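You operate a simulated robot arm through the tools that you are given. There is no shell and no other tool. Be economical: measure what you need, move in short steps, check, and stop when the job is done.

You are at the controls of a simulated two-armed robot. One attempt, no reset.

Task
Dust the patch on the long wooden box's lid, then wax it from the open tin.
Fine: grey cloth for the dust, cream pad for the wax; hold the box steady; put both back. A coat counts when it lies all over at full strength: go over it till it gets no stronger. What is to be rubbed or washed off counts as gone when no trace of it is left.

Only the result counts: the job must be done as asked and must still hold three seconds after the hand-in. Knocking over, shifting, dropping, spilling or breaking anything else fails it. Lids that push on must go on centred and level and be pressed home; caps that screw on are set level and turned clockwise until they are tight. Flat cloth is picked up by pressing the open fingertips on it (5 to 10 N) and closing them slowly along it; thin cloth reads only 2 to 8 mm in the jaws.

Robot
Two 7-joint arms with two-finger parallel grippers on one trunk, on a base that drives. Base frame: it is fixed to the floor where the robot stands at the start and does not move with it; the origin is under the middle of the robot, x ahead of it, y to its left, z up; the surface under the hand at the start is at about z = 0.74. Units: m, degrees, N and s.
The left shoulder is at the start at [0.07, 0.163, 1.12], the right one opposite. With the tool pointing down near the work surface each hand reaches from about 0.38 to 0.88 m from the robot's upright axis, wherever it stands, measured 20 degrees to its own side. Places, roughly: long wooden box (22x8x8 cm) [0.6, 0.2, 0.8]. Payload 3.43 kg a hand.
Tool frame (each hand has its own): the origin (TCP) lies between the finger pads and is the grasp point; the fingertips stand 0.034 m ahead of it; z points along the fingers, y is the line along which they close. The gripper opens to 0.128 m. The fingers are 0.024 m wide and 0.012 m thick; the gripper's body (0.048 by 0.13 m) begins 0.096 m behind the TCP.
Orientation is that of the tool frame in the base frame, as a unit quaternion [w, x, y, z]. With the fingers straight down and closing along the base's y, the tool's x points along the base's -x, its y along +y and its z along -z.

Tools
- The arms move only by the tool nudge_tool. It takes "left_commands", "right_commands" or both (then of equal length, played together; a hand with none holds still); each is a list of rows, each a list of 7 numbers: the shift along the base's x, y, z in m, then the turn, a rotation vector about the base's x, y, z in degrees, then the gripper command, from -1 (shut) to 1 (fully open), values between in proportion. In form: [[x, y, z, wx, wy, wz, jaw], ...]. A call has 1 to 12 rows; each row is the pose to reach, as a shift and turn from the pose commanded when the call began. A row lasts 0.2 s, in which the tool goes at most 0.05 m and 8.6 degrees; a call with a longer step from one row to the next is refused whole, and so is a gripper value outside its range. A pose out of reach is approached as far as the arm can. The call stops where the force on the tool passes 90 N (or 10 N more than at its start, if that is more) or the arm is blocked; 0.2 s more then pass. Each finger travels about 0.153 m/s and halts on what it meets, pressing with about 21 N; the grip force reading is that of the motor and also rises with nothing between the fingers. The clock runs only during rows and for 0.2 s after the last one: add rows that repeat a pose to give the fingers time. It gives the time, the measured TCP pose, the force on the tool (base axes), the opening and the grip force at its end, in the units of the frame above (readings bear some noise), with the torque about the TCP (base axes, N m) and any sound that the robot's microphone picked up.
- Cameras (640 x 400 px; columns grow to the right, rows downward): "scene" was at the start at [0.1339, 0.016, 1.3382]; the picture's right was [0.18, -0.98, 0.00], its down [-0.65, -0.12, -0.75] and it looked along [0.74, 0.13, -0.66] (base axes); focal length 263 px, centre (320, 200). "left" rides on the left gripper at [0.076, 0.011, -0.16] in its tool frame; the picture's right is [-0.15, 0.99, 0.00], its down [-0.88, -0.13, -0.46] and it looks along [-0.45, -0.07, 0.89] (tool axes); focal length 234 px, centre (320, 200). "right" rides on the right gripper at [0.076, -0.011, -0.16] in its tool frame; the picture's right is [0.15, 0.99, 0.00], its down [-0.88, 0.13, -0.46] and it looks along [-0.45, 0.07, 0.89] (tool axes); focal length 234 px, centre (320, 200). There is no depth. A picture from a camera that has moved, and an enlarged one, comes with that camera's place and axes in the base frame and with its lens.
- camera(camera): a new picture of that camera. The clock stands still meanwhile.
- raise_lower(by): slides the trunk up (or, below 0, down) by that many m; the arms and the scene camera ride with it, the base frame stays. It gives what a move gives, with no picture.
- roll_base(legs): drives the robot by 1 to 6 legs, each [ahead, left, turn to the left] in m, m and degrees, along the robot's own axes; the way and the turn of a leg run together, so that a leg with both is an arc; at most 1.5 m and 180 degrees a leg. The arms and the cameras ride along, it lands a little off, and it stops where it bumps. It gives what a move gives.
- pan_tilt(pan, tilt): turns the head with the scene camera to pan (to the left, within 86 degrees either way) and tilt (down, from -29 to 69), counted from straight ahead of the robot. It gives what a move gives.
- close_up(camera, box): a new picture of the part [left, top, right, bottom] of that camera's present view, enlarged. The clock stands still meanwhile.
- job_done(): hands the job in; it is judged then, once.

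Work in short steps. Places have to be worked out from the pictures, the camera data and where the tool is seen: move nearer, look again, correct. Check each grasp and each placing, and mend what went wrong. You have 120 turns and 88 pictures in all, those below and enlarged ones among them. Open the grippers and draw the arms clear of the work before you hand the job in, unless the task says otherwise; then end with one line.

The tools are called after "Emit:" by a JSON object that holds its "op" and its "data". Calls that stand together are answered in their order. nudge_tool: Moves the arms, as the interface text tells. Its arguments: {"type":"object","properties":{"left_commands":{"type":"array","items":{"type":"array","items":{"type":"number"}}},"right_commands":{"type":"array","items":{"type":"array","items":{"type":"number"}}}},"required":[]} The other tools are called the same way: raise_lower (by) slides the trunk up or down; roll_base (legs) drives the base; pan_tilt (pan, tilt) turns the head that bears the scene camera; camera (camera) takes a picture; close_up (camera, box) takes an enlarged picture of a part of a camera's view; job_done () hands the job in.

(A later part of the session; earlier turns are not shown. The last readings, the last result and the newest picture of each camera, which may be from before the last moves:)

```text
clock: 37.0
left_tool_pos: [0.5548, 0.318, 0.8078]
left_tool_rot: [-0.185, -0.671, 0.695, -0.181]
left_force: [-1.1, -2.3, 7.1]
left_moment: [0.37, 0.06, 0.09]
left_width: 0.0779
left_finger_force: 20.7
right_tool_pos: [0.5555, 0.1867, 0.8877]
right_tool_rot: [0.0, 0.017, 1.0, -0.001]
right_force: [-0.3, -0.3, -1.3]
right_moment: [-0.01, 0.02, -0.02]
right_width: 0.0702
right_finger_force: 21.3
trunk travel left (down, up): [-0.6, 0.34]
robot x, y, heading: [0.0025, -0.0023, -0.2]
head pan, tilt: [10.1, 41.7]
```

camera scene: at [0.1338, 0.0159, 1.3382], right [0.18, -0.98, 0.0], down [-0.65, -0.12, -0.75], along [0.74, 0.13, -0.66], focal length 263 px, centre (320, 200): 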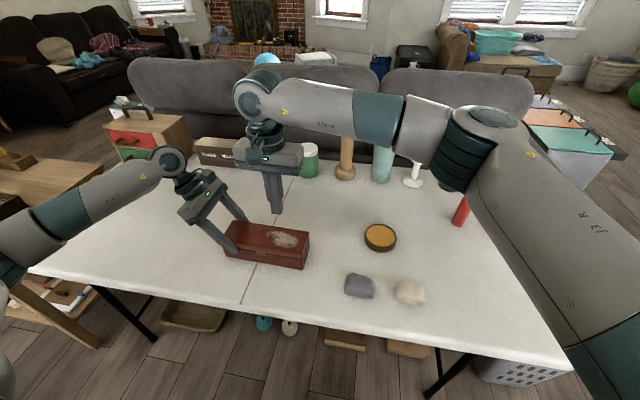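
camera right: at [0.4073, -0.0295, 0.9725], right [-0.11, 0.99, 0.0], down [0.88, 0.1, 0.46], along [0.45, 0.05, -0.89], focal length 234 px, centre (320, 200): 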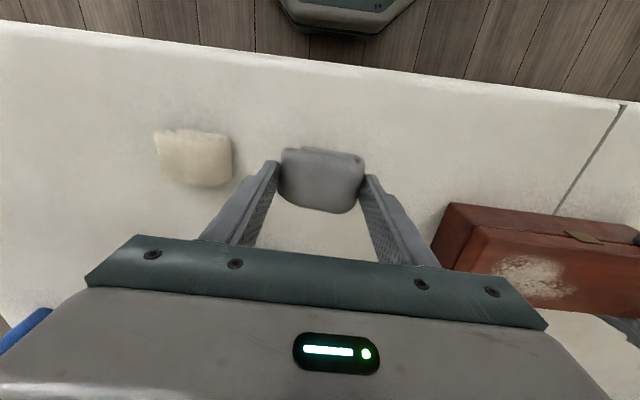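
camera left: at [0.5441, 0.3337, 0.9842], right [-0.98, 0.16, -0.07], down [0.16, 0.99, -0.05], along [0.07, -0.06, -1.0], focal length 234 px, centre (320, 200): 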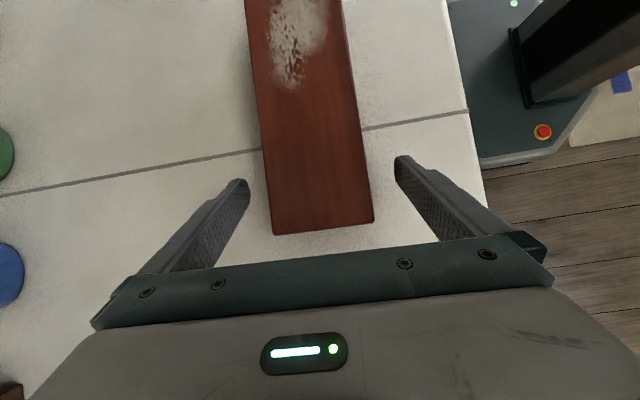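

I carry the cloth back to its place and lower it toward the table.

Emit:
{"op": "nudge_tool", "data": {"right_commands": [[0, 0, 0.035, 0, 0, 0, -1], [-0.014, -0.042, 0.035, 0, 0, 0, -1], [-0.028, -0.084, 0.035, 0, 0, 0, -1], [-0.042, -0.126, 0.035, 0, 0, 0, -1], [-0.056, -0.168, 0.03, 0, 0, 0, -1], [-0.072, -0.208, 0, 0, 0, 0, -1], [-0.072, -0.208, -0.04, 0, 0, 0, -1], [-0.072, -0.208, -0.08, 0, 0, 0, -1], [-0.072, -0.208, -0.095, 0, 0, 0, -1], [-0.072, -0.208, -0.101, 0, 0, 0, -1], [-0.072, -0.208, -0.101, 0, 0, 0, -1]]}}

Emit:
{"op": "close_up", "data": {"camera": "scene", "box": [310, 220, 450, 310]}}

```text
refused: row 6 steps farther than a row can; nothing moved
```

```text
4.44 times, centred on (380, 265) of scene
camera zoom: at [0.1332, 0.0151, 1.3382], right [0.17, -0.98, 0.0], down [-0.65, -0.12, -0.75], along [0.74, 0.13, -0.66], focal length 1168 px, centre (53, -89)
```

zoom: 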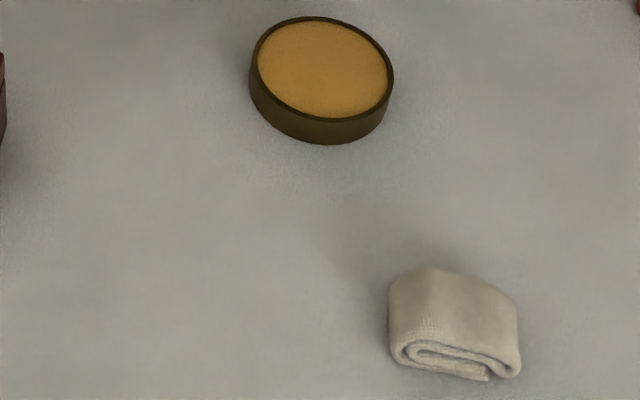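

One step was too long, so I resend it with smaller steps.

Emit:
{"op": "nudge_tool", "data": {"right_commands": [[0, 0, 0.035, 0, 0, 0, -1], [-0.014, -0.042, 0.035, 0, 0, 0, -1], [-0.028, -0.084, 0.035, 0, 0, 0, -1], [-0.042, -0.126, 0.035, 0, 0, 0, -1], [-0.056, -0.168, 0.03, 0, 0, 0, -1], [-0.071, -0.208, 0.012, 0, 0, 0, -1], [-0.071, -0.208, -0.03, 0, 0, 0, -1], [-0.071, -0.208, -0.07, 0, 0, 0, -1], [-0.071, -0.208, -0.09, 0, 0, 0, -1], [-0.071, -0.208, -0.1, 0, 0, 0, -1], [-0.071, -0.208, -0.1, 0, 0, 0, -1]]}}

Emit:
{"op": "close_up", "data": {"camera": "scene", "box": [310, 220, 450, 310]}}

```text
clock: 39.4
left_tool_pos: [0.5553, 0.3171, 0.8087]
left_tool_rot: [-0.185, -0.672, 0.694, -0.181]
left_force: [-1.0, -1.3, 4.1]
left_moment: [0.3, 0.12, 0.04]
left_width: 0.078
left_finger_force: 21.4
right_tool_pos: [0.4837, -0.0204, 0.7878]
right_tool_rot: [0.0, 0.017, 1.0, 0.0]
right_force: [-0.1, 0.0, -0.2]
right_moment: [0.02, 0.02, -0.02]
right_width: 0.0699
right_finger_force: 20.7
trunk travel left (down, up): [-0.6, 0.34]
robot x, y, heading: [0.0003, 0.0051, -0.0]
head pan, tilt: [10.1, 41.7]
```

```text
4.44 times, centred on (380, 265) of scene
camera zoom: at [0.1332, 0.0155, 1.3383], right [0.18, -0.98, 0.0], down [-0.65, -0.12, -0.75], along [0.74, 0.13, -0.66], focal length 1168 px, centre (53, -89)
```

zoom: 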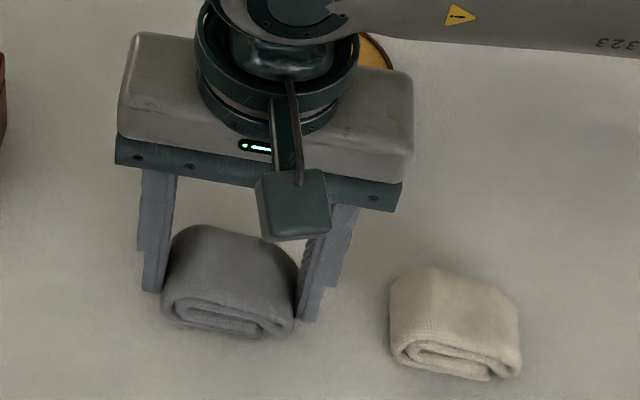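

Still about 6 mm above the table. I lower until it touches, then open slowly and rise.

Emit:
{"op": "nudge_tool", "data": {"right_commands": [[0, 0, -0.003, 0, 0, 0, -1], [0, 0, -0.006, 0, 0, 0, -1], [0, 0, -0.006, 0, 0, 0, -1]]}}

```text
clock: 40.2
left_tool_pos: [0.5547, 0.319, 0.8079]
left_tool_rot: [-0.185, -0.671, 0.694, -0.181]
left_force: [-1.1, -1.6, 3.5]
left_moment: [0.27, 0.16, 0.04]
left_width: 0.078
left_finger_force: 21.2
right_tool_pos: [0.4835, -0.021, 0.7823]
right_tool_rot: [0.001, 0.018, 1.0, 0.0]
right_force: [0.2, 0.0, -0.7]
right_moment: [0.01, 0.01, -0.04]
right_width: 0.0698
right_finger_force: 20.9
trunk travel left (down, up): [-0.6, 0.34]
robot x, y, heading: [0.0035, -0.0021, 0.1]
head pan, tilt: [10.1, 41.7]
```

Emit:
{"op": "nudge_tool", "data": {"right_commands": [[0, 0, -0.002, 0, 0, 0, -1], [0, 0, -0.003, 0, 0, 0, -1], [0, 0, -0.003, 0, 0, 0, -1]]}}

```text
clock: 41.0
left_tool_pos: [0.5549, 0.319, 0.8075]
left_tool_rot: [-0.185, -0.671, 0.694, -0.18]
left_force: [-1.4, -2.0, 3.3]
left_moment: [0.25, 0.13, 0.04]
left_width: 0.0781
left_finger_force: 20.7
right_tool_pos: [0.4837, -0.0214, 0.7801]
right_tool_rot: [0.0, 0.018, 1.0, 0.0]
right_force: [-0.8, 0.4, -0.1]
right_moment: [-0.02, 0.0, -0.01]
right_width: 0.0702
right_finger_force: 20.7
trunk travel left (down, up): [-0.6, 0.34]
robot x, y, heading: [0.0018, -0.0022, 0.3]
head pan, tilt: [10.1, 41.7]
```

No contact yet (the cloth slid up slightly in the jaws), so I go 3 mm lower.

Emit:
{"op": "nudge_tool", "data": {"right_commands": [[0, 0, -0.002, 0, 0, 0, -1], [0, 0, -0.003, 0, 0, 0, -1], [0, 0, -0.003, 0, 0, 0, -1]]}}

Emit:
{"op": "close_up", "data": {"camera": "scene", "box": [310, 220, 450, 310]}}

```text
clock: 41.8
left_tool_pos: [0.5546, 0.3179, 0.8094]
left_tool_rot: [-0.185, -0.671, 0.694, -0.181]
left_force: [-0.3, -0.7, -2.5]
left_moment: [0.18, 0.0, 0.02]
left_width: 0.0778
left_finger_force: 20.9
right_tool_pos: [0.4835, -0.021, 0.779]
right_tool_rot: [0.002, 0.017, 1.0, 0.001]
right_force: [-0.2, -4.2, 24.9]
right_moment: [-0.16, 0.01, -0.03]
right_width: 0.0702
right_finger_force: 20.9
trunk travel left (down, up): [-0.6, 0.34]
robot x, y, heading: [-0.0003, -0.0009, 0.0]
head pan, tilt: [10.1, 41.7]
```

```text
4.44 times, centred on (380, 265) of scene
camera zoom: at [0.1319, 0.0157, 1.3386], right [0.18, -0.98, 0.0], down [-0.65, -0.12, -0.75], along [0.74, 0.13, -0.66], focal length 1168 px, centre (53, -89)
```

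zoom: 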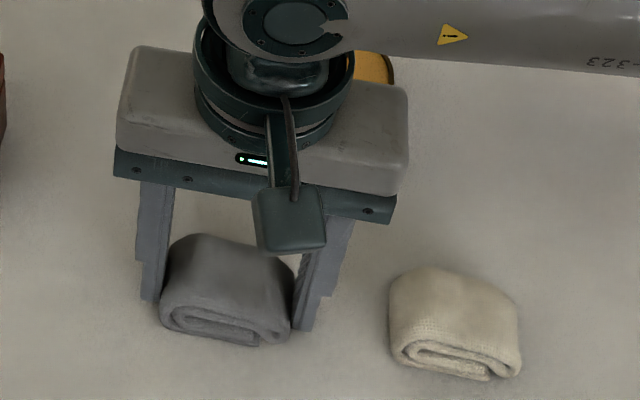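

It touches (25 N). I ease up 1 mm, open modestly and rise straight up.

Emit:
{"op": "nudge_tool", "data": {"right_commands": [[0, 0, 0.002, 0, 0, 0, -1], [0, 0, 0.002, 0, 0, 0, 0.15], [0, 0, 0.002, 0, 0, 0, 0.3], [0, 0, 0.002, 0, 0, 0, 0.5], [0, 0, 0.002, 0, 0, 0, 0.5], [0, 0, 0.03, 0, 0, 0, 0.5], [0, 0, 0.07, 0, 0, 0, 0.5], [0, 0, 0.11, 0, 0, 0, 0.8], [0, -0.04, 0.11, 0, 0, 0, 1], [0.003, -0.08, 0.11, 0, 0, 0, 1], [0.003, -0.122, 0.11, 0, 0, 0, 1], [0.003, -0.122, 0.11, 0, 0, 0, 1]]}}

Emit:
{"op": "camera", "data": {"camera": "right"}}

Emit:
{"op": "close_up", "data": {"camera": "scene", "box": [310, 220, 450, 310]}}

```text
clock: 44.4
left_tool_pos: [0.555, 0.3191, 0.8078]
left_tool_rot: [-0.186, -0.671, 0.695, -0.179]
left_force: [0.2, -2.1, 3.2]
left_moment: [0.3, 0.11, 0.03]
left_width: 0.0778
left_finger_force: 21.0
right_tool_pos: [0.4873, -0.1427, 0.886]
right_tool_rot: [0.0, 0.017, 1.0, 0.0]
right_force: [0.5, 0.8, 0.7]
right_moment: [-0.02, 0.01, 0.01]
right_width: 0.128
right_finger_force: 0.1
trunk travel left (down, up): [-0.6, 0.34]
robot x, y, heading: [0.0046, 0.0002, 0.0]
head pan, tilt: [10.1, 41.7]
```

```text
52 pictures are left
camera right: at [0.4112, -0.1508, 1.0457], right [-0.11, 0.99, 0.0], down [0.88, 0.1, 0.46], along [0.45, 0.05, -0.89], focal length 234 px, centre (320, 200)
```

right: 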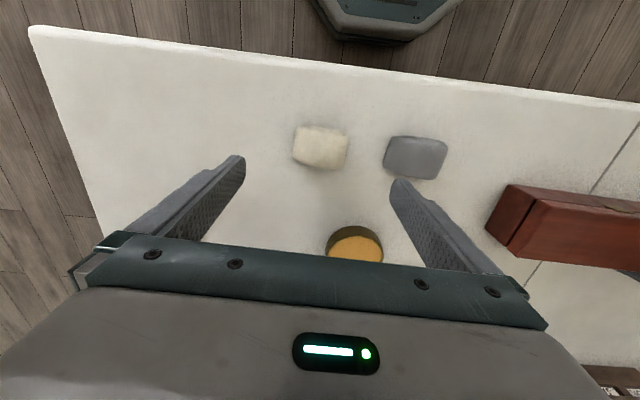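

```text
4.44 times, centred on (380, 265) of scene
camera zoom: at [0.1333, 0.0163, 1.3383], right [0.18, -0.98, 0.0], down [-0.65, -0.12, -0.75], along [0.74, 0.13, -0.66], focal length 1168 px, centre (53, -89)
```

zoom: 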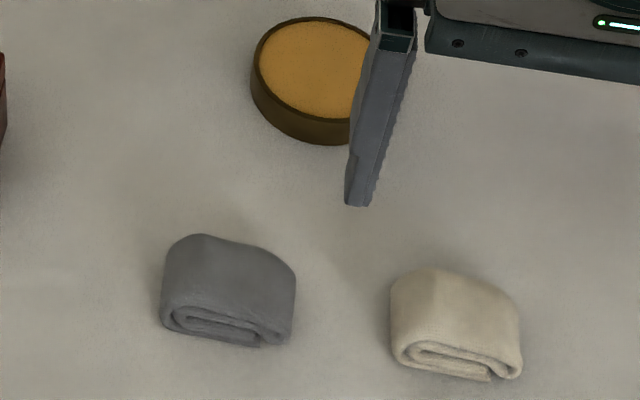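

The cloth is back in place. The pad lies at about [0.483, -0.143]; I lower around it with a partial opening (to keep off the cloth) and grip it.

Emit:
{"op": "nudge_tool", "data": {"right_commands": [[-0.001, -0.001, -0.03, 0, 0, 1, 0.75], [-0.001, -0.001, -0.06, 0, 0, 2, 0.75], [-0.001, -0.001, -0.09, 0, 0, 2, 0.75], [-0.001, -0.001, -0.103, 0, 0, 2, 0.75], [-0.001, -0.001, -0.103, 0, 0, 2, 0.75]]}}

Emit:
{"op": "close_up", "data": {"camera": "scene", "box": [330, 220, 470, 310]}}

Emit:
{"op": "camera", "data": {"camera": "right"}}

```text
clock: 45.6
left_tool_pos: [0.5551, 0.3196, 0.8087]
left_tool_rot: [-0.185, -0.671, 0.695, -0.18]
left_force: [-0.8, -0.1, 3.9]
left_moment: [0.41, 0.12, 0.04]
left_width: 0.0778
left_finger_force: 20.9
right_tool_pos: [0.4869, -0.143, 0.7819]
right_tool_rot: [0.001, 0.0, 1.0, 0.0]
right_force: [-0.4, -0.7, -0.5]
right_moment: [-0.01, 0.0, -0.01]
right_width: 0.1117
right_finger_force: 0.2
trunk travel left (down, up): [-0.6, 0.34]
robot x, y, heading: [0.0014, 0.0002, 0.1]
head pan, tilt: [10.1, 41.7]
```

```text
4.44 times, centred on (400, 265) of scene
camera zoom: at [0.1334, 0.0157, 1.3383], right [0.18, -0.98, 0.0], down [-0.65, -0.12, -0.75], along [0.74, 0.13, -0.66], focal length 1168 px, centre (-36, -89)
```

zoom: 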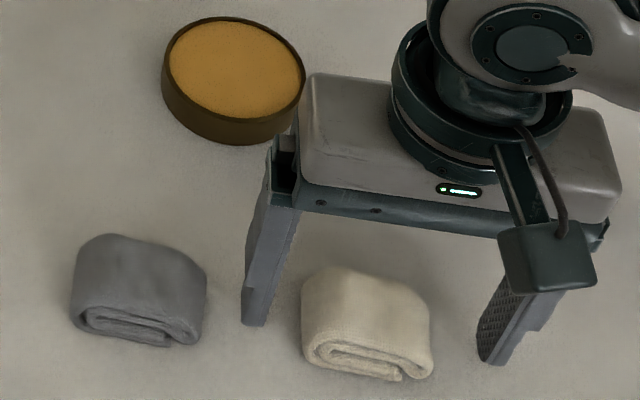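

```text
49 pictures are left
camera right: at [0.4103, -0.1549, 0.9422], right [-0.15, 0.99, 0.0], down [0.88, 0.13, 0.46], along [0.45, 0.07, -0.89], focal length 234 px, centre (320, 200)
```

right: 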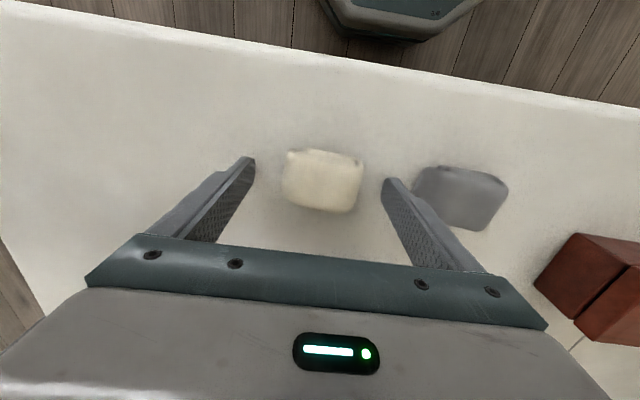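

The pad is centred between the fingers. I close and lift a little to check.

Emit:
{"op": "nudge_tool", "data": {"right_commands": [[0, 0, 0.0005, 0, 0, 0, 0.4], [0, 0, 0.0005, 0, 0, 0, 0.1], [0, 0, 0.0005, 0, 0, 0, -0.2], [0, 0, 0.0005, 0, 0, 0, -0.5], [0, 0, 0.0005, 0, 0, 0, -1], [0, 0, 0.0005, 0, 0, 0, -1], [0, 0, 0.0005, 0, 0, 0, -1], [0, 0, 0.01, 0, 0, 0, -1], [0, 0, 0.03, 0, 0, 0, -1], [0, 0, 0.06, 0, 0, 0, -1], [0, 0, 0.06, 0, 0, 0, -1]]}}

Emit:
{"op": "close_up", "data": {"camera": "scene", "box": [330, 220, 470, 310]}}

```text
clock: 48.0
left_tool_pos: [0.5555, 0.319, 0.8081]
left_tool_rot: [-0.186, -0.671, 0.695, -0.18]
left_force: [-1.5, -0.2, 3.7]
left_moment: [0.13, 0.13, -0.02]
left_width: 0.0778
left_finger_force: 21.0
right_tool_pos: [0.4873, -0.1444, 0.8435]
right_tool_rot: [0.0, 0.0, 1.0, 0.0]
right_force: [-0.2, -0.1, 0.2]
right_moment: [-0.01, -0.05, -0.03]
right_width: 0.0657
right_finger_force: 21.3
trunk travel left (down, up): [-0.6, 0.34]
robot x, y, heading: [-0.0013, -0.0022, -0.1]
head pan, tilt: [10.1, 41.7]
```

```text
4.44 times, centred on (400, 265) of scene
camera zoom: at [0.1334, 0.0158, 1.3382], right [0.18, -0.98, 0.0], down [-0.65, -0.12, -0.75], along [0.74, 0.13, -0.66], focal length 1168 px, centre (-36, -89)
```

zoom: 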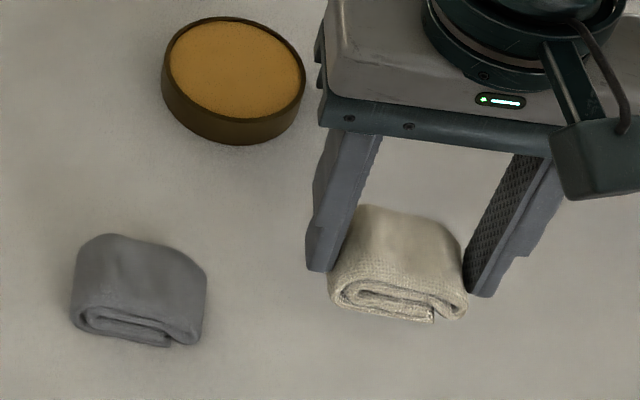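

Pad held (66 mm); its home is TCP [0.487, -0.1435, 0.782]. I carry it over the tin and look.

Emit:
{"op": "nudge_tool", "data": {"right_commands": [[0, 0, 0.03, 0, 0, 0, -1], [0.04, 0.018, 0.03, 0, 0, 0, -1], [0.08, 0.036, 0.03, 0, 0, 0, -1], [0.12, 0.054, 0.03, 0, 0, 0, -1], [0.163, 0.072, 0.03, 0, 0, 0, -1], [0.163, 0.072, 0.02, 0, 0, 0, -1], [0.163, 0.072, 0.02, 0, 0, 0, -1]]}}

Emit:
{"op": "close_up", "data": {"camera": "scene", "box": [320, 190, 440, 265]}}

Emit:
{"op": "camera", "data": {"camera": "right"}}

```text
clock: 49.6
left_tool_pos: [0.5553, 0.3188, 0.8093]
left_tool_rot: [-0.186, -0.671, 0.695, -0.18]
left_force: [0.3, 0.1, 3.6]
left_moment: [0.18, 0.14, 0.02]
left_width: 0.0781
left_finger_force: 20.6
right_tool_pos: [0.6493, -0.0696, 0.8628]
right_tool_rot: [0.0, -0.001, 1.0, 0.001]
right_force: [-0.1, 0.7, -0.1]
right_moment: [0.0, 0.01, -0.03]
right_width: 0.0651
right_finger_force: 21.6
trunk travel left (down, up): [-0.6, 0.34]
robot x, y, heading: [0.0015, 0.0015, 0.0]
head pan, tilt: [10.1, 41.7]
```

```text
5.33 times, centred on (380, 228) of scene
camera zoom: at [0.1336, 0.0156, 1.3382], right [0.18, -0.98, 0.0], down [-0.65, -0.12, -0.75], along [0.74, 0.13, -0.66], focal length 1401 px, centre (0, 53)
```

zoom: 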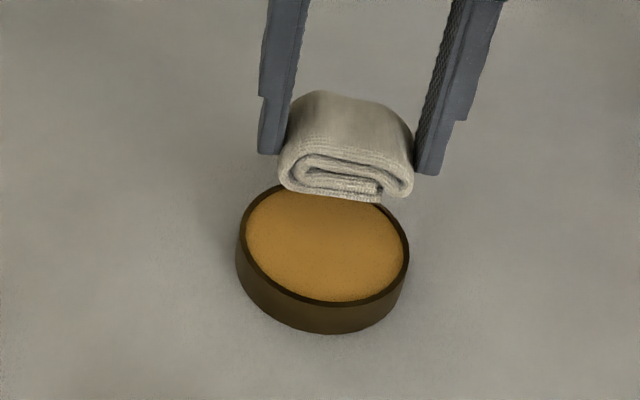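

```text
46 pictures are left
camera right: at [0.5739, -0.0818, 1.0221], right [-0.15, 0.99, 0.0], down [0.88, 0.13, 0.46], along [0.45, 0.07, -0.89], focal length 234 px, centre (320, 200)
```

right: 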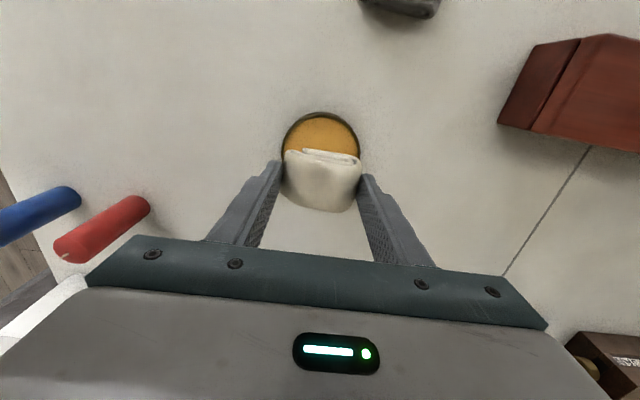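

Pad and tin line up within about 2 mm. I lower toward the wax in small steps, watching the force.

Emit:
{"op": "nudge_tool", "data": {"right_commands": [[0.002, -0.001, -0.02, 0, 0, 0, -1], [0.002, -0.001, -0.04, 0, 0, 0, -1], [0.002, -0.001, -0.05, 0, 0, 0, -1], [0.002, -0.001, -0.055, 0, 0, 0, -1], [0.002, -0.001, -0.055, 0, 0, 0, -1]]}}

Emit:
{"op": "close_up", "data": {"camera": "scene", "box": [320, 190, 440, 265]}}

```text
clock: 50.8
left_tool_pos: [0.5552, 0.3174, 0.8083]
left_tool_rot: [-0.186, -0.671, 0.694, -0.181]
left_force: [0.9, -1.1, 3.5]
left_moment: [0.11, 0.01, -0.06]
left_width: 0.0774
left_finger_force: 20.4
right_tool_pos: [0.6512, -0.0726, 0.8083]
right_tool_rot: [0.0, 0.001, 1.0, 0.0]
right_force: [-0.1, -1.0, -0.3]
right_moment: [-0.02, 0.0, -0.06]
right_width: 0.0652
right_finger_force: 20.6
trunk travel left (down, up): [-0.6, 0.34]
robot x, y, heading: [-0.0032, -0.0033, 0.1]
head pan, tilt: [10.1, 41.7]
```

```text
5.33 times, centred on (380, 228) of scene
camera zoom: at [0.1337, 0.0156, 1.3382], right [0.18, -0.98, 0.0], down [-0.65, -0.12, -0.75], along [0.74, 0.13, -0.66], focal length 1401 px, centre (0, 53)
```

zoom: 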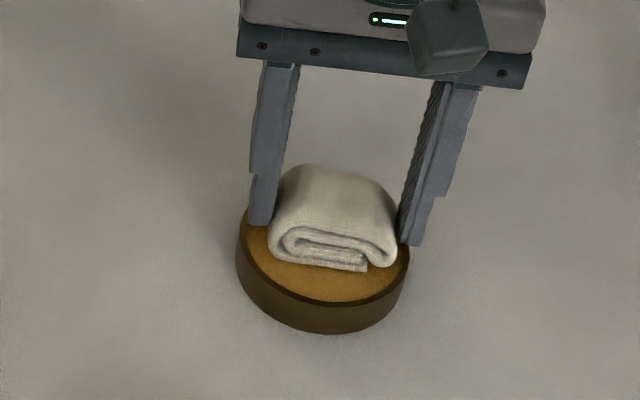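

Nicely over the wax, slightly to the right; I shift 4 mm left, 2 mm nearer and lower further.

Emit:
{"op": "nudge_tool", "data": {"right_commands": [[-0.002, 0.004, 0, 0, 0, 0, -1], [-0.002, 0.004, -0.002, 0, 0, 0, -1], [-0.002, 0.004, -0.004, 0, 0, 0, -1], [-0.002, 0.004, -0.006, 0, 0, 0, -1], [-0.002, 0.004, -0.006, 0, 0, 0, -1]]}}

```text
clock: 52.0
left_tool_pos: [0.5538, 0.3185, 0.8085]
left_tool_rot: [-0.185, -0.671, 0.695, -0.18]
left_force: [0.2, 0.9, -2.7]
left_moment: [0.21, 0.02, 0.0]
left_width: 0.0777
left_finger_force: 20.9
right_tool_pos: [0.649, -0.0691, 0.8037]
right_tool_rot: [0.002, 0.0, 1.0, 0.0]
right_force: [2.4, -0.8, 23.8]
right_moment: [-0.02, -0.11, -0.08]
right_width: 0.0655
right_finger_force: 21.3
trunk travel left (down, up): [-0.6, 0.34]
robot x, y, heading: [-0.0016, -0.0009, -0.2]
head pan, tilt: [10.1, 41.7]
```

Firm contact (24 N) with the wax. I hold briefly with less force, then lift and look at the pad and tin.

Emit:
{"op": "nudge_tool", "data": {"right_commands": [[0, 0, 0.001, 0, 0, 0, -1], [0, 0, 0.001, 0, 0, 0, -1], [0, 0, 0.001, 0, 0, 0, -1], [0, 0, 0.02, 0, 0, 0, -1], [0, 0, 0.06, 0, 0, 0, -1], [0, 0, 0.1, 0, 0, 0, -1], [0, 0, 0.1, 0, 0, 0, -1]]}}

Emit:
{"op": "close_up", "data": {"camera": "scene", "box": [320, 170, 460, 265]}}

```text
clock: 53.6
left_tool_pos: [0.5559, 0.3195, 0.8077]
left_tool_rot: [-0.186, -0.671, 0.695, -0.18]
left_force: [0.8, 0.9, 2.6]
left_moment: [-0.07, 0.04, -0.06]
left_width: 0.0779
left_finger_force: 20.8
right_tool_pos: [0.6495, -0.0691, 0.9015]
right_tool_rot: [0.0, 0.0, 1.0, 0.0]
right_force: [0.7, 0.5, -0.8]
right_moment: [0.01, 0.01, -0.01]
right_width: 0.065
right_finger_force: 20.7
trunk travel left (down, up): [-0.6, 0.34]
robot x, y, heading: [-0.0026, -0.003, -0.1]
head pan, tilt: [10.1, 41.7]
```

```text
4.21 times, centred on (390, 218) of scene
camera zoom: at [0.1337, 0.0159, 1.3382], right [0.18, -0.98, 0.0], down [-0.65, -0.12, -0.75], along [0.74, 0.13, -0.66], focal length 1106 px, centre (25, 126)
```

zoom: 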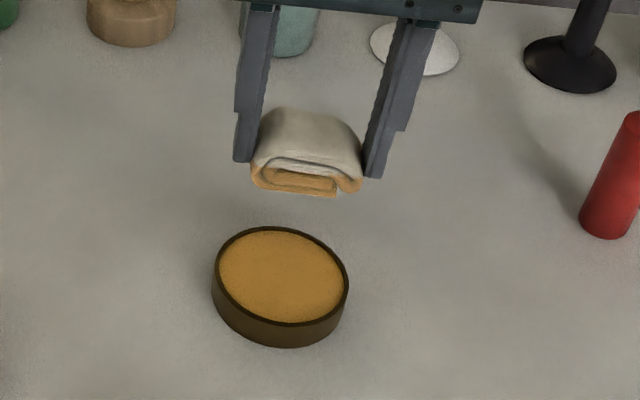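

The pad's underside is charged with wax and the tin is undisturbed. I carry the pad over the box, above the patch.

Emit:
{"op": "nudge_tool", "data": {"right_commands": [[-0.014, 0.037, 0.01, 0, 0, -0.3, -1], [-0.028, 0.074, 0.01, 0, 0, -0.6, -1], [-0.042, 0.111, 0.01, 0, 0, -0.9, -1], [-0.056, 0.148, 0.01, 0, 0, -1.2, -1], [-0.07, 0.185, 0.01, 0, 0, -1.5, -1], [-0.084, 0.222, 0.01, 0, 0, -2, -1], [-0.0955, 0.256, 0.0, 0, 0, -2, -1], [-0.0955, 0.256, -0.025, 0, 0, -2, -1], [-0.0955, 0.256, -0.04, 0, 0, -2, -1], [-0.0955, 0.256, -0.046, 0, 0, -2, -1], [-0.0955, 0.256, -0.048, 0, 0, -2, -1], [-0.0955, 0.256, -0.048, 0, 0, -2, -1]]}}

```text
clock: 56.2
left_tool_pos: [0.5554, 0.3193, 0.8091]
left_tool_rot: [-0.185, -0.671, 0.694, -0.181]
left_force: [0.6, 0.0, 4.0]
left_moment: [0.45, 0.09, -0.02]
left_width: 0.0778
left_finger_force: 20.5
right_tool_pos: [0.554, 0.1888, 0.8529]
right_tool_rot: [0.0, 0.017, 1.0, 0.0]
right_force: [-0.3, -0.8, -0.2]
right_moment: [0.0, 0.03, -0.02]
right_width: 0.0648
right_finger_force: 20.7
trunk travel left (down, up): [-0.6, 0.34]
robot x, y, heading: [-0.0016, 0.0001, -0.0]
head pan, tilt: [10.1, 41.7]
```

No contact at 0.853 yet; I go 2–4 mm further.

Emit:
{"op": "nudge_tool", "data": {"right_commands": [[0, -0.001, -0.002, 0, 0, 0, -1], [0, -0.001, -0.003, 0, 0, 0, -1], [0, -0.001, -0.003, 0, 0, 0, -1]]}}

```text
clock: 57.0
left_tool_pos: [0.5546, 0.3181, 0.8085]
left_tool_rot: [-0.185, -0.671, 0.695, -0.18]
left_force: [2.5, 0.1, 4.1]
left_moment: [0.58, 0.1, 0.02]
left_width: 0.0781
left_finger_force: 21.0
right_tool_pos: [0.5533, 0.1865, 0.8506]
right_tool_rot: [0.0, 0.017, 1.0, 0.0]
right_force: [-0.3, 1.0, 1.8]
right_moment: [-0.01, -0.02, 0.0]
right_width: 0.0651
right_finger_force: 20.7
trunk travel left (down, up): [-0.6, 0.34]
robot x, y, heading: [-0.0005, 0.0013, -0.2]
head pan, tilt: [10.1, 41.7]
```

Contact at 0.8505. I press about 2 mm more and rub across the whole patch.

Emit:
{"op": "nudge_tool", "data": {"right_commands": [[0, 0, -0.002, 0, 0, 0, -1], [-0.016, 0.0, -0.002, 0, 0, 0, -1], [0.02, 0.0, -0.002, 0, 0, 0, -1], [0.02, 0.022, -0.002, 0, 0, 0, -1], [-0.016, 0.022, -0.002, 0, 0, 0, -1], [-0.016, 0, -0.002, 0, 0, 0, -1], [0.02, 0, -0.002, 0, 0, 0, -1], [0.02, -0.022, -0.002, 0, 0, 0, -1], [-0.016, -0.022, -0.002, 0, 0, 0, -1], [-0.016, 0.0, -0.002, 0, 0, 0, -1], [0.02, 0.0, -0.002, 0, 0, 0, -1], [0, 0, -0.002, 0, 0, 0, -1]]}}

Emit:
{"op": "nudge_tool", "data": {"right_commands": [[0, 0, 0.03, 0, 0, 0, -1], [0.0, -0.03, 0.06, 0, 0, 0, -1], [0.0, -0.07, 0.07, 0, 0, 0, -1], [0.0, -0.11, 0.07, 0, 0, 0, -1], [0.0, -0.11, 0.07, 0, 0, 0, -1]]}}

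Emit:
{"op": "close_up", "data": {"camera": "scene", "box": [230, 190, 350, 265]}}

```text
clock: 59.6
left_tool_pos: [0.5551, 0.3202, 0.8093]
left_tool_rot: [-0.186, -0.67, 0.695, -0.181]
left_force: [-2.5, 0.4, 1.1]
left_moment: [-0.16, -0.37, 0.04]
left_width: 0.0777
left_finger_force: 21.3
right_tool_pos: [0.554, 0.186, 0.85]
right_tool_rot: [0.001, 0.019, 1.0, 0.0]
right_force: [5.1, 0.4, 9.7]
right_moment: [-0.15, -0.2, 0.08]
right_width: 0.065
right_finger_force: 20.8
trunk travel left (down, up): [-0.6, 0.34]
robot x, y, heading: [0.0005, 0.0003, 0.3]
head pan, tilt: [10.1, 41.7]
```

```text
clock: 60.8
left_tool_pos: [0.5543, 0.319, 0.8077]
left_tool_rot: [-0.186, -0.671, 0.695, -0.181]
left_force: [1.2, -2.5, 5.6]
left_moment: [0.31, 0.07, 0.01]
left_width: 0.0779
left_finger_force: 21.3
right_tool_pos: [0.5541, 0.0759, 0.9185]
right_tool_rot: [0.0, 0.017, 1.0, 0.001]
right_force: [0.5, -0.7, 0.5]
right_moment: [0.02, -0.01, 0.04]
right_width: 0.0651
right_finger_force: 21.2
trunk travel left (down, up): [-0.6, 0.34]
robot x, y, heading: [-0.0022, -0.0047, 0.1]
head pan, tilt: [10.1, 41.7]
```

```text
5.33 times, centred on (290, 228) of scene
camera zoom: at [0.1333, 0.016, 1.3383], right [0.18, -0.98, 0.0], down [-0.65, -0.12, -0.75], along [0.74, 0.13, -0.66], focal length 1401 px, centre (480, 53)
```

zoom: 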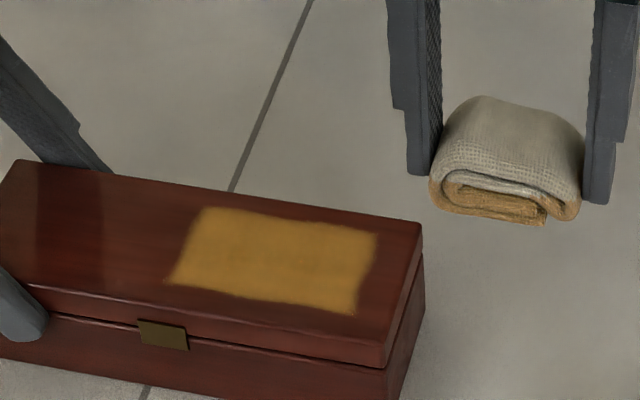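

The wax takes well on a rectangle of about x 0.53–0.58, y 0.145–0.235. I go over it again, a bit wider, to see whether it gets stronger.

Emit:
{"op": "nudge_tool", "data": {"right_commands": [[0, 0.04, 0, 0, 0, 0, -1], [0, 0.08, 0, 0, 0, 0, -1], [0.002, 0.113, -0.03, 0, 0, 0, -1], [0.002, 0.113, -0.069, 0, 0, 0, -1], [-0.014, 0.138, -0.07, 0, 0, 0, -1], [0.022, 0.138, -0.07, 0, 0, 0, -1], [0.022, 0.113, -0.07, 0, 0, 0, -1], [-0.014, 0.113, -0.07, 0, 0, 0, -1], [-0.014, 0.088, -0.07, 0, 0, 0, -1], [0.022, 0.088, -0.07, 0, 0, 0, -1], [0.022, 0.113, -0.07, 0, 0, 0, -1], [0.002, 0.113, -0.07, 0, 0, 0, -1]]}}

Emit:
{"op": "nudge_tool", "data": {"right_commands": [[0, 0.025, 0, 0, 0, 0, -1], [0.02, 0.025, 0, 0, 0, 0, -1], [-0.016, 0.025, 0, 0, 0, 0, -1], [-0.016, -0.025, 0, 0, 0, 0, -1], [0.02, -0.025, 0, 0, 0, 0, -1], [0.02, 0.02, 0, 0, 0, 0, -1], [0, 0, 0, 0, 0, 0, -1], [0, 0, 0.03, 0, 0, 0, -1], [0.0, -0.03, 0.06, 0, 0, 0, -1], [0.0, -0.07, 0.07, 0, 0, 0, -1], [0.0, -0.11, 0.07, 0, 0, 0, -1], [0.0, -0.11, 0.07, 0, 0, 0, -1]]}}

Emit:
{"op": "close_up", "data": {"camera": "scene", "box": [230, 190, 350, 265]}}

```text
clock: 63.4
left_tool_pos: [0.5541, 0.3181, 0.8081]
left_tool_rot: [-0.185, -0.671, 0.695, -0.18]
left_force: [-1.3, -1.5, 3.8]
left_moment: [0.19, -0.02, 0.04]
left_width: 0.0778
left_finger_force: 20.9
right_tool_pos: [0.5551, 0.1885, 0.8504]
right_tool_rot: [-0.001, 0.017, 1.0, 0.0]
right_force: [1.6, 0.1, 4.5]
right_moment: [-0.08, -0.12, 0.03]
right_width: 0.0652
right_finger_force: 21.3
trunk travel left (down, up): [-0.6, 0.34]
robot x, y, heading: [0.0018, -0.0005, 0.2]
head pan, tilt: [10.1, 41.7]
```

```text
clock: 66.0
left_tool_pos: [0.5548, 0.3182, 0.8076]
left_tool_rot: [-0.186, -0.671, 0.694, -0.181]
left_force: [0.9, -0.8, 1.9]
left_moment: [0.22, 0.19, 0.05]
left_width: 0.0774
left_finger_force: 21.5
right_tool_pos: [0.557, 0.0795, 0.9193]
right_tool_rot: [0.0, 0.017, 1.0, -0.001]
right_force: [0.3, 0.0, -0.9]
right_moment: [-0.01, -0.04, 0.02]
right_width: 0.0652
right_finger_force: 20.6
trunk travel left (down, up): [-0.6, 0.34]
robot x, y, heading: [0.0038, 0.0018, -0.1]
head pan, tilt: [10.1, 41.7]
```

```text
5.33 times, centred on (290, 228) of scene
camera zoom: at [0.1335, 0.0165, 1.3383], right [0.18, -0.98, 0.0], down [-0.65, -0.12, -0.75], along [0.74, 0.13, -0.66], focal length 1401 px, centre (480, 53)
```

zoom: 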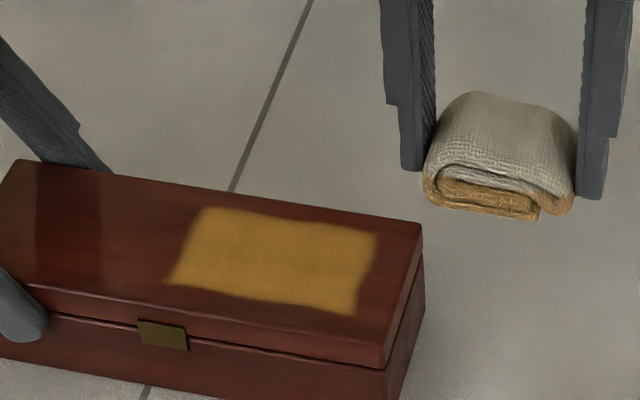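

It looks about the same; I zoom in to judge evenness.

Emit:
{"op": "close_up", "data": {"camera": "scene", "box": [256, 223, 306, 255]}}

Emit:
{"op": "close_up", "data": {"camera": "left", "box": [240, 0, 380, 110]}}

```text
12.50 times, centred on (281, 239) of scene
camera zoom: at [0.1335, 0.0165, 1.3383], right [0.18, -0.98, 0.0], down [-0.65, -0.12, -0.75], along [0.74, 0.13, -0.66], focal length 3285 px, centre (808, -288)
```

zoom: 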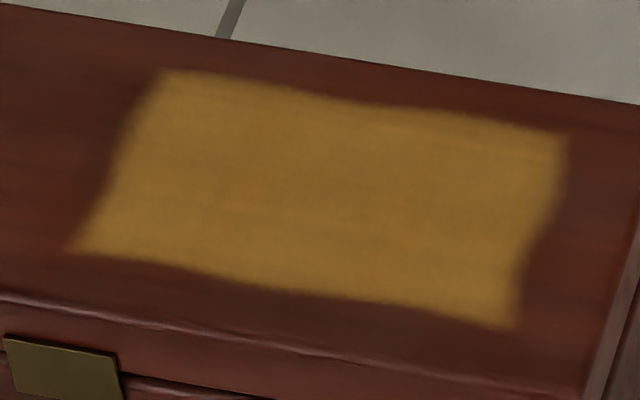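

```text
3.64 times, centred on (310, 55) of left
camera zoom: at [0.5437, 0.3338, 0.9842], right [-0.98, 0.16, -0.07], down [0.16, 0.99, -0.05], along [0.07, -0.06, -1.0], focal length 852 px, centre (356, 727)
```

zoom: 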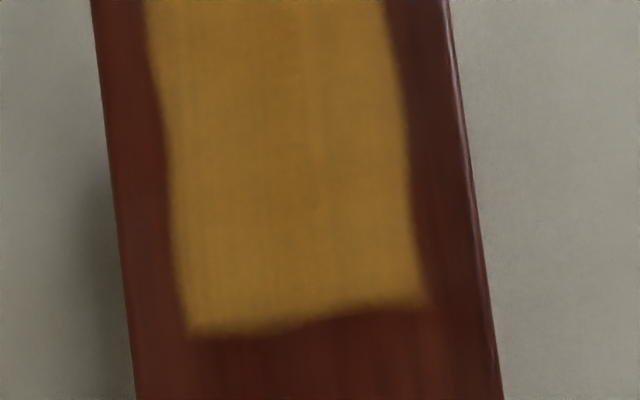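

Coverage is even, but I cannot be sure it is at full strength. I recharge the pad at the tin and go over it again to compare.

Emit:
{"op": "nudge_tool", "data": {"right_commands": [[0.02, -0.033, 0, 0, 0, 0.5, -1], [0.04, -0.066, 0, 0, 0, 1, -1], [0.06, -0.1, 0, 0, 0, 1.5, -1], [0.08, -0.133, 0, 0, 0, 2, -1], [0.092, -0.1485, 0, 0, 0, 2, -1], [0.092, -0.1485, -0.04, 0, 0, 2, -1], [0.092, -0.1485, -0.08, 0, 0, 2, -1], [0.092, -0.1485, -0.105, 0, 0, 2, -1], [0.092, -0.1485, -0.113, 0, 0, 2, -1], [0.092, -0.1485, -0.115, 0, 0, 2, -1], [0.092, -0.1485, -0.116, 0, 0, 2, -1], [0.092, -0.1485, -0.116, 0, 0, 2, -1]]}}

Emit:
{"op": "close_up", "data": {"camera": "scene", "box": [320, 190, 440, 265]}}

```text
clock: 68.6
left_tool_pos: [0.5555, 0.3195, 0.8079]
left_tool_rot: [-0.185, -0.671, 0.695, -0.181]
left_force: [-0.7, 0.5, 2.0]
left_moment: [0.37, 0.24, 0.01]
left_width: 0.0781
left_finger_force: 21.2
right_tool_pos: [0.6473, -0.0683, 0.8026]
right_tool_rot: [-0.001, 0.0, 1.0, 0.0]
right_force: [-0.3, 0.2, -0.3]
right_moment: [-0.01, 0.01, -0.01]
right_width: 0.0651
right_finger_force: 21.2
trunk travel left (down, up): [-0.6, 0.34]
robot x, y, heading: [-0.0004, -0.0023, 0.0]
head pan, tilt: [10.1, 41.7]
```

```text
5.33 times, centred on (380, 228) of scene
camera zoom: at [0.1337, 0.0159, 1.3382], right [0.18, -0.98, 0.0], down [-0.65, -0.12, -0.75], along [0.74, 0.13, -0.66], focal length 1401 px, centre (0, 53)
```

zoom: 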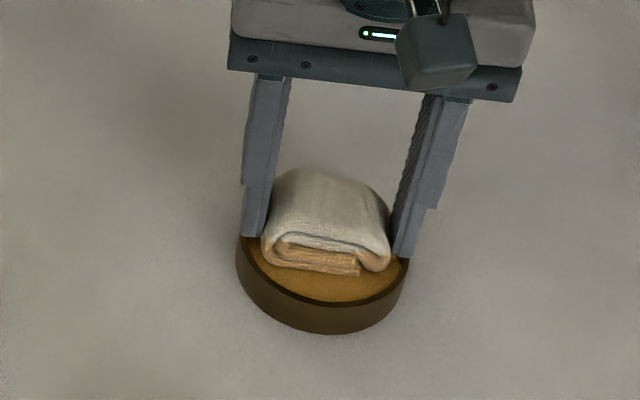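

Well centred, no contact yet; I lower a couple of mm.

Emit:
{"op": "nudge_tool", "data": {"right_commands": [[0, 0, -0.001, 0, 0, 0, -1], [0, 0, -0.002, 0, 0, 0, -1], [0, 0, -0.002, 0, 0, 0, -1]]}}

```text
clock: 69.4
left_tool_pos: [0.5543, 0.3185, 0.8093]
left_tool_rot: [-0.187, -0.671, 0.695, -0.181]
left_force: [-0.5, 0.4, -2.6]
left_moment: [0.2, 0.01, 0.0]
left_width: 0.0778
left_finger_force: 21.1
right_tool_pos: [0.6469, -0.0676, 0.8039]
right_tool_rot: [0.001, 0.0, 1.0, 0.0]
right_force: [-0.4, -1.2, 11.4]
right_moment: [-0.08, 0.02, -0.01]
right_width: 0.0652
right_finger_force: 20.9
trunk travel left (down, up): [-0.6, 0.34]
robot x, y, heading: [0.0005, 0.0005, 0.1]
head pan, tilt: [10.1, 41.7]
```

Contact at 11 N, at the same height as before. I lift, and carry the pad back over the patch.

Emit:
{"op": "nudge_tool", "data": {"right_commands": [[0, 0, 0, 0, 0, 0, -1], [0, 0, 0, 0, 0, 0, -1], [0, 0, 0.03, 0, 0, 0, -1], [0, 0, 0.07, 0, 0, 0, -1], [0, 0, 0.11, 0, 0, 0, -1], [-0.016, 0.043, 0.115, 0, 0, -0.5, -1], [-0.032, 0.086, 0.115, 0, 0, -1, -1], [-0.048, 0.129, 0.115, 0, 0, -1.5, -1], [-0.064, 0.172, 0.115, 0, 0, -2, -1], [-0.08, 0.214, 0.115, 0, 0, -2, -1], [-0.092, 0.256, 0.105, 0, 0, -2, -1], [-0.092, 0.256, 0.09, 0, 0, -2, -1]]}}

Emit:
{"op": "close_up", "data": {"camera": "scene", "box": [230, 170, 400, 280]}}

```text
clock: 72.0
left_tool_pos: [0.5558, 0.3173, 0.8085]
left_tool_rot: [-0.186, -0.672, 0.694, -0.181]
left_force: [0.7, -1.4, 2.0]
left_moment: [0.22, 0.01, -0.03]
left_width: 0.0778
left_finger_force: 21.3
right_tool_pos: [0.5564, 0.1877, 0.8905]
right_tool_rot: [-0.001, 0.018, 1.0, 0.0]
right_force: [0.5, -0.3, -0.7]
right_moment: [-0.01, -0.01, 0.03]
right_width: 0.0651
right_finger_force: 21.0
trunk travel left (down, up): [-0.6, 0.34]
robot x, y, heading: [0.0022, 0.0001, -0.3]
head pan, tilt: [10.1, 41.7]
```

```text
3.64 times, centred on (315, 225) of scene
camera zoom: at [0.1343, 0.0153, 1.3382], right [0.18, -0.98, 0.0], down [-0.65, -0.12, -0.75], along [0.74, 0.13, -0.67], focal length 956 px, centre (338, 109)
```

zoom: 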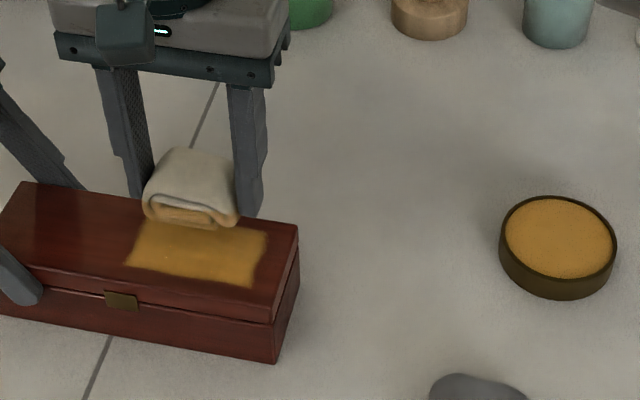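

I lower onto the lid and rub over the patch twice more.

Emit:
{"op": "nudge_tool", "data": {"right_commands": [[0, 0, -0.025, 0, 0, 0, -1], [0, 0, -0.041, 0, 0, 0, -1], [-0.016, 0.025, -0.0425, 0, 0, 0, -1], [0.02, 0.025, -0.0425, 0, 0, 0, -1], [0.02, 0.012, -0.0425, 0, 0, 0, -1], [-0.016, 0.012, -0.0425, 0, 0, 0, -1], [-0.016, 0.0, -0.0425, 0, 0, 0, -1], [0.02, 0.0, -0.0425, 0, 0, 0, -1], [0.02, -0.012, -0.0425, 0, 0, 0, -1], [-0.016, -0.012, -0.0425, 0, 0, 0, -1], [-0.016, -0.025, -0.0425, 0, 0, 0, -1], [0.02, -0.025, -0.0425, 0, 0, 0, -1]]}}

Emit:
{"op": "nudge_tool", "data": {"right_commands": [[-0.036, 0, 0, 0, 0, 0, -1], [-0.036, 0.025, 0, 0, 0, 0, -1], [0, 0.025, 0, 0, 0, 0, -1], [0, 0.05, 0, 0, 0, 0, -1], [-0.036, 0.05, 0, 0, 0, 0, -1], [-0.02, 0.025, 0, 0, 0, 0, -1], [-0.02, 0.025, 0.03, 0, 0, 0, -1], [-0.02, -0.01, 0.06, 0, 0, 0, -1], [-0.02, -0.05, 0.07, 0, 0, 0, -1], [-0.02, -0.085, 0.07, 0, 0, 0, -1], [-0.02, -0.085, 0.07, 0, 0, 0, -1]]}}

Emit:
{"op": "close_up", "data": {"camera": "scene", "box": [256, 223, 306, 255]}}

Emit:
{"op": "close_up", "data": {"camera": "left", "box": [240, 0, 380, 110]}}

```text
clock: 74.6
left_tool_pos: [0.5546, 0.319, 0.8092]
left_tool_rot: [-0.185, -0.672, 0.694, -0.18]
left_force: [6.0, -0.2, -7.1]
left_moment: [-0.06, 0.44, 0.59]
left_width: 0.0781
left_finger_force: 21.9
right_tool_pos: [0.5741, 0.1623, 0.8482]
right_tool_rot: [0.0, 0.018, 1.0, 0.0]
right_force: [-9.4, -2.7, 19.7]
right_moment: [-0.03, 0.36, 0.09]
right_width: 0.0652
right_finger_force: 20.9
trunk travel left (down, up): [-0.6, 0.34]
robot x, y, heading: [-0.0017, 0.0017, 0.2]
head pan, tilt: [10.1, 41.7]
```

```text
clock: 77.0
left_tool_pos: [0.5556, 0.3171, 0.8086]
left_tool_rot: [-0.187, -0.671, 0.694, -0.181]
left_force: [-0.1, -2.0, 5.3]
left_moment: [0.36, 0.2, 0.06]
left_width: 0.078
left_finger_force: 21.3
right_tool_pos: [0.5561, 0.0772, 0.9175]
right_tool_rot: [0.0, 0.017, 1.0, 0.0]
right_force: [0.1, -0.4, 0.1]
right_moment: [-0.03, 0.0, 0.0]
right_width: 0.0648
right_finger_force: 20.7
trunk travel left (down, up): [-0.6, 0.34]
robot x, y, heading: [0.0005, -0.0006, 0.0]
head pan, tilt: [10.1, 41.7]
```

```text
12.50 times, centred on (281, 239) of scene
camera zoom: at [0.1334, 0.0159, 1.3383], right [0.18, -0.98, 0.0], down [-0.65, -0.12, -0.75], along [0.74, 0.13, -0.66], focal length 3285 px, centre (808, -288)
```

zoom: 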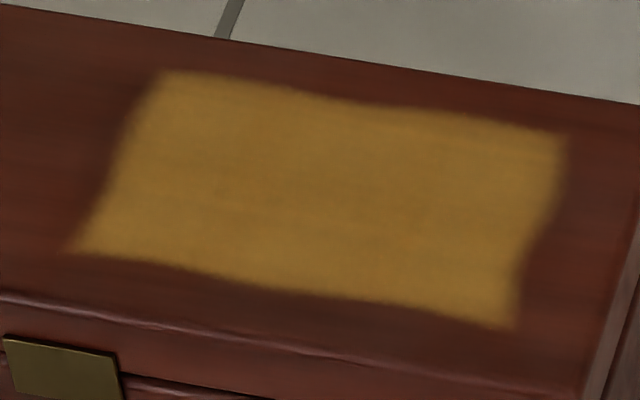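

```text
3.64 times, centred on (310, 55) of left
camera zoom: at [0.5437, 0.3332, 0.9846], right [-0.98, 0.16, -0.08], down [0.16, 0.99, -0.05], along [0.07, -0.06, -1.0], focal length 852 px, centre (356, 727)
```

zoom: 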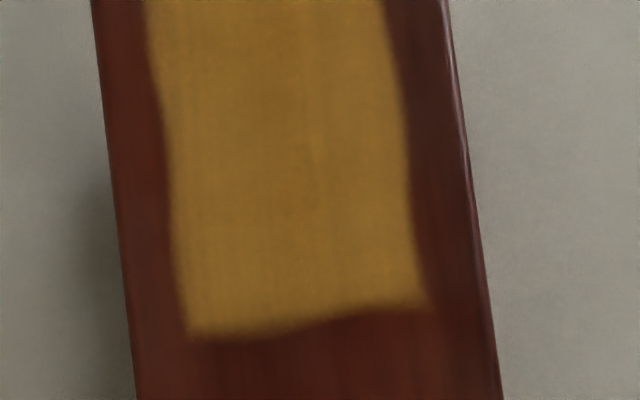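

No further change: the coat is at full strength and even. I carry the pad back to its place, down to about 1 cm above the table.

Emit:
{"op": "nudge_tool", "data": {"right_commands": [[-0.013, -0.042, 0, 0, 0, 0.5, -1], [-0.026, -0.084, 0, 0, 0, 1, -1], [-0.039, -0.126, 0, 0, 0, 1.5, -1], [-0.052, -0.168, 0, 0, 0, 2, -1], [-0.065, -0.205, 0, 0, 0, 2, -1], [-0.069, -0.2205, -0.02, 0, 0, 2, -1], [-0.069, -0.2205, -0.06, 0, 0, 2, -1], [-0.069, -0.2205, -0.1, 0, 0, 2, -1], [-0.069, -0.2205, -0.125, 0, 0, 2, -1], [-0.069, -0.2205, -0.132, 0, 0, 2, -1], [-0.069, -0.2205, -0.136, 0, 0, 2, -1], [-0.069, -0.2205, -0.136, 0, 0, 2, -1]]}}

Emit:
{"op": "close_up", "data": {"camera": "scene", "box": [330, 220, 470, 310]}}

```text
clock: 79.6
left_tool_pos: [0.5549, 0.318, 0.8085]
left_tool_rot: [-0.186, -0.671, 0.695, -0.181]
left_force: [-1.4, -1.2, 7.0]
left_moment: [0.4, 0.12, 0.02]
left_width: 0.0777
left_finger_force: 21.2
right_tool_pos: [0.4868, -0.1457, 0.783]
right_tool_rot: [0.0, 0.0, 1.0, -0.001]
right_force: [0.0, -0.3, -0.4]
right_moment: [-0.02, 0.03, 0.01]
right_width: 0.065
right_finger_force: 21.4
trunk travel left (down, up): [-0.6, 0.34]
robot x, y, heading: [-0.0014, -0.0007, 0.0]
head pan, tilt: [10.1, 41.7]
```

```text
4.44 times, centred on (400, 265) of scene
camera zoom: at [0.1331, 0.0154, 1.3383], right [0.18, -0.98, 0.0], down [-0.65, -0.12, -0.75], along [0.74, 0.13, -0.66], focal length 1168 px, centre (-36, -89)
```

zoom: 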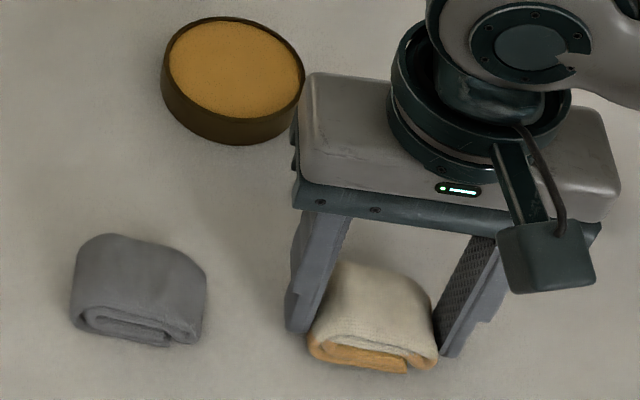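

Nearly down; I shift 2 mm left and lower until contact.

Emit:
{"op": "nudge_tool", "data": {"right_commands": [[0, 0.002, -0.002, 0, 0, 0, -1], [0, 0.002, -0.004, 0, 0, 0, -1], [0, 0.002, -0.005, 0, 0, 0, -1], [0, 0.002, -0.005, 0, 0, 0, -1]]}}

```text
clock: 80.6
left_tool_pos: [0.5546, 0.3182, 0.8083]
left_tool_rot: [-0.186, -0.672, 0.694, -0.181]
left_force: [1.7, 0.2, 1.2]
left_moment: [0.29, 0.03, 0.0]
left_width: 0.0775
left_finger_force: 20.9
right_tool_pos: [0.4862, -0.142, 0.7785]
right_tool_rot: [0.001, 0.0, 1.0, 0.0]
right_force: [-1.7, -3.8, 13.3]
right_moment: [-0.15, 0.0, 0.03]
right_width: 0.0652
right_finger_force: 21.1
trunk travel left (down, up): [-0.6, 0.34]
robot x, y, heading: [-0.0009, -0.0014, 0.1]
head pan, tilt: [10.1, 41.7]
```

It rests on the table (13 N). I open modestly, rise straight up and withdraw to the right.

Emit:
{"op": "nudge_tool", "data": {"right_commands": [[0, 0, 0.001, 0, 0, 0, -1], [0, 0, 0.001, 0, 0, 0, 0.1], [0, 0, 0.001, 0, 0, 0, 0.3], [0, 0, 0.001, 0, 0, 0, 0.5], [0, 0, 0.001, 0, 0, 0, 0.5], [0, 0, 0.03, 0, 0, 0, 0.5], [0, 0, 0.07, 0, 0, 0, 0.5], [0, 0, 0.11, 0, 0, 0, 0.8], [0, -0.01, 0.15, 0, 0, 0, 1], [0, -0.04, 0.18, 0, 0, 0, 1], [0, -0.08, 0.21, 0, 0, 0, 1], [0, -0.08, 0.25, 0, 0, 0, 1]]}}

Emit:
{"op": "camera", "data": {"camera": "scene"}}

```text
clock: 83.2
left_tool_pos: [0.555, 0.3188, 0.8075]
left_tool_rot: [-0.186, -0.67, 0.695, -0.182]
left_force: [0.1, -1.0, 6.0]
left_moment: [0.34, 0.29, 0.09]
left_width: 0.0776
left_finger_force: 21.0
right_tool_pos: [0.486, -0.2228, 1.0284]
right_tool_rot: [0.0, 0.0, 1.0, 0.0]
right_force: [0.0, 0.5, 0.4]
right_moment: [-0.01, -0.03, 0.02]
right_width: 0.1279
right_finger_force: 0.1
trunk travel left (down, up): [-0.6, 0.34]
robot x, y, heading: [-0.0007, 0.0009, 0.1]
head pan, tilt: [10.1, 41.7]
```

```text
34 pictures are left
camera scene: at [0.1327, 0.0166, 1.3383], right [0.18, -0.98, 0.0], down [-0.65, -0.12, -0.75], along [0.74, 0.13, -0.66], focal length 263 px, centre (320, 200)
```

scene: 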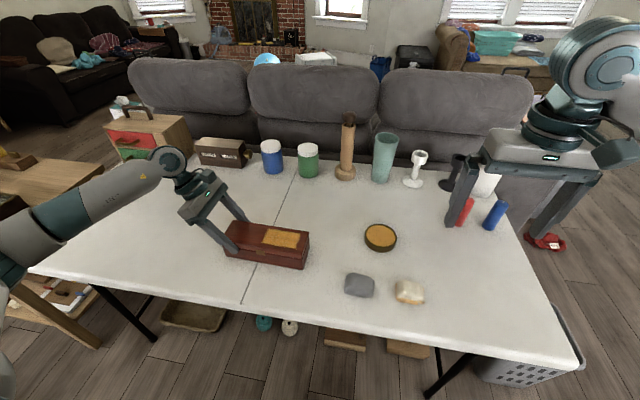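

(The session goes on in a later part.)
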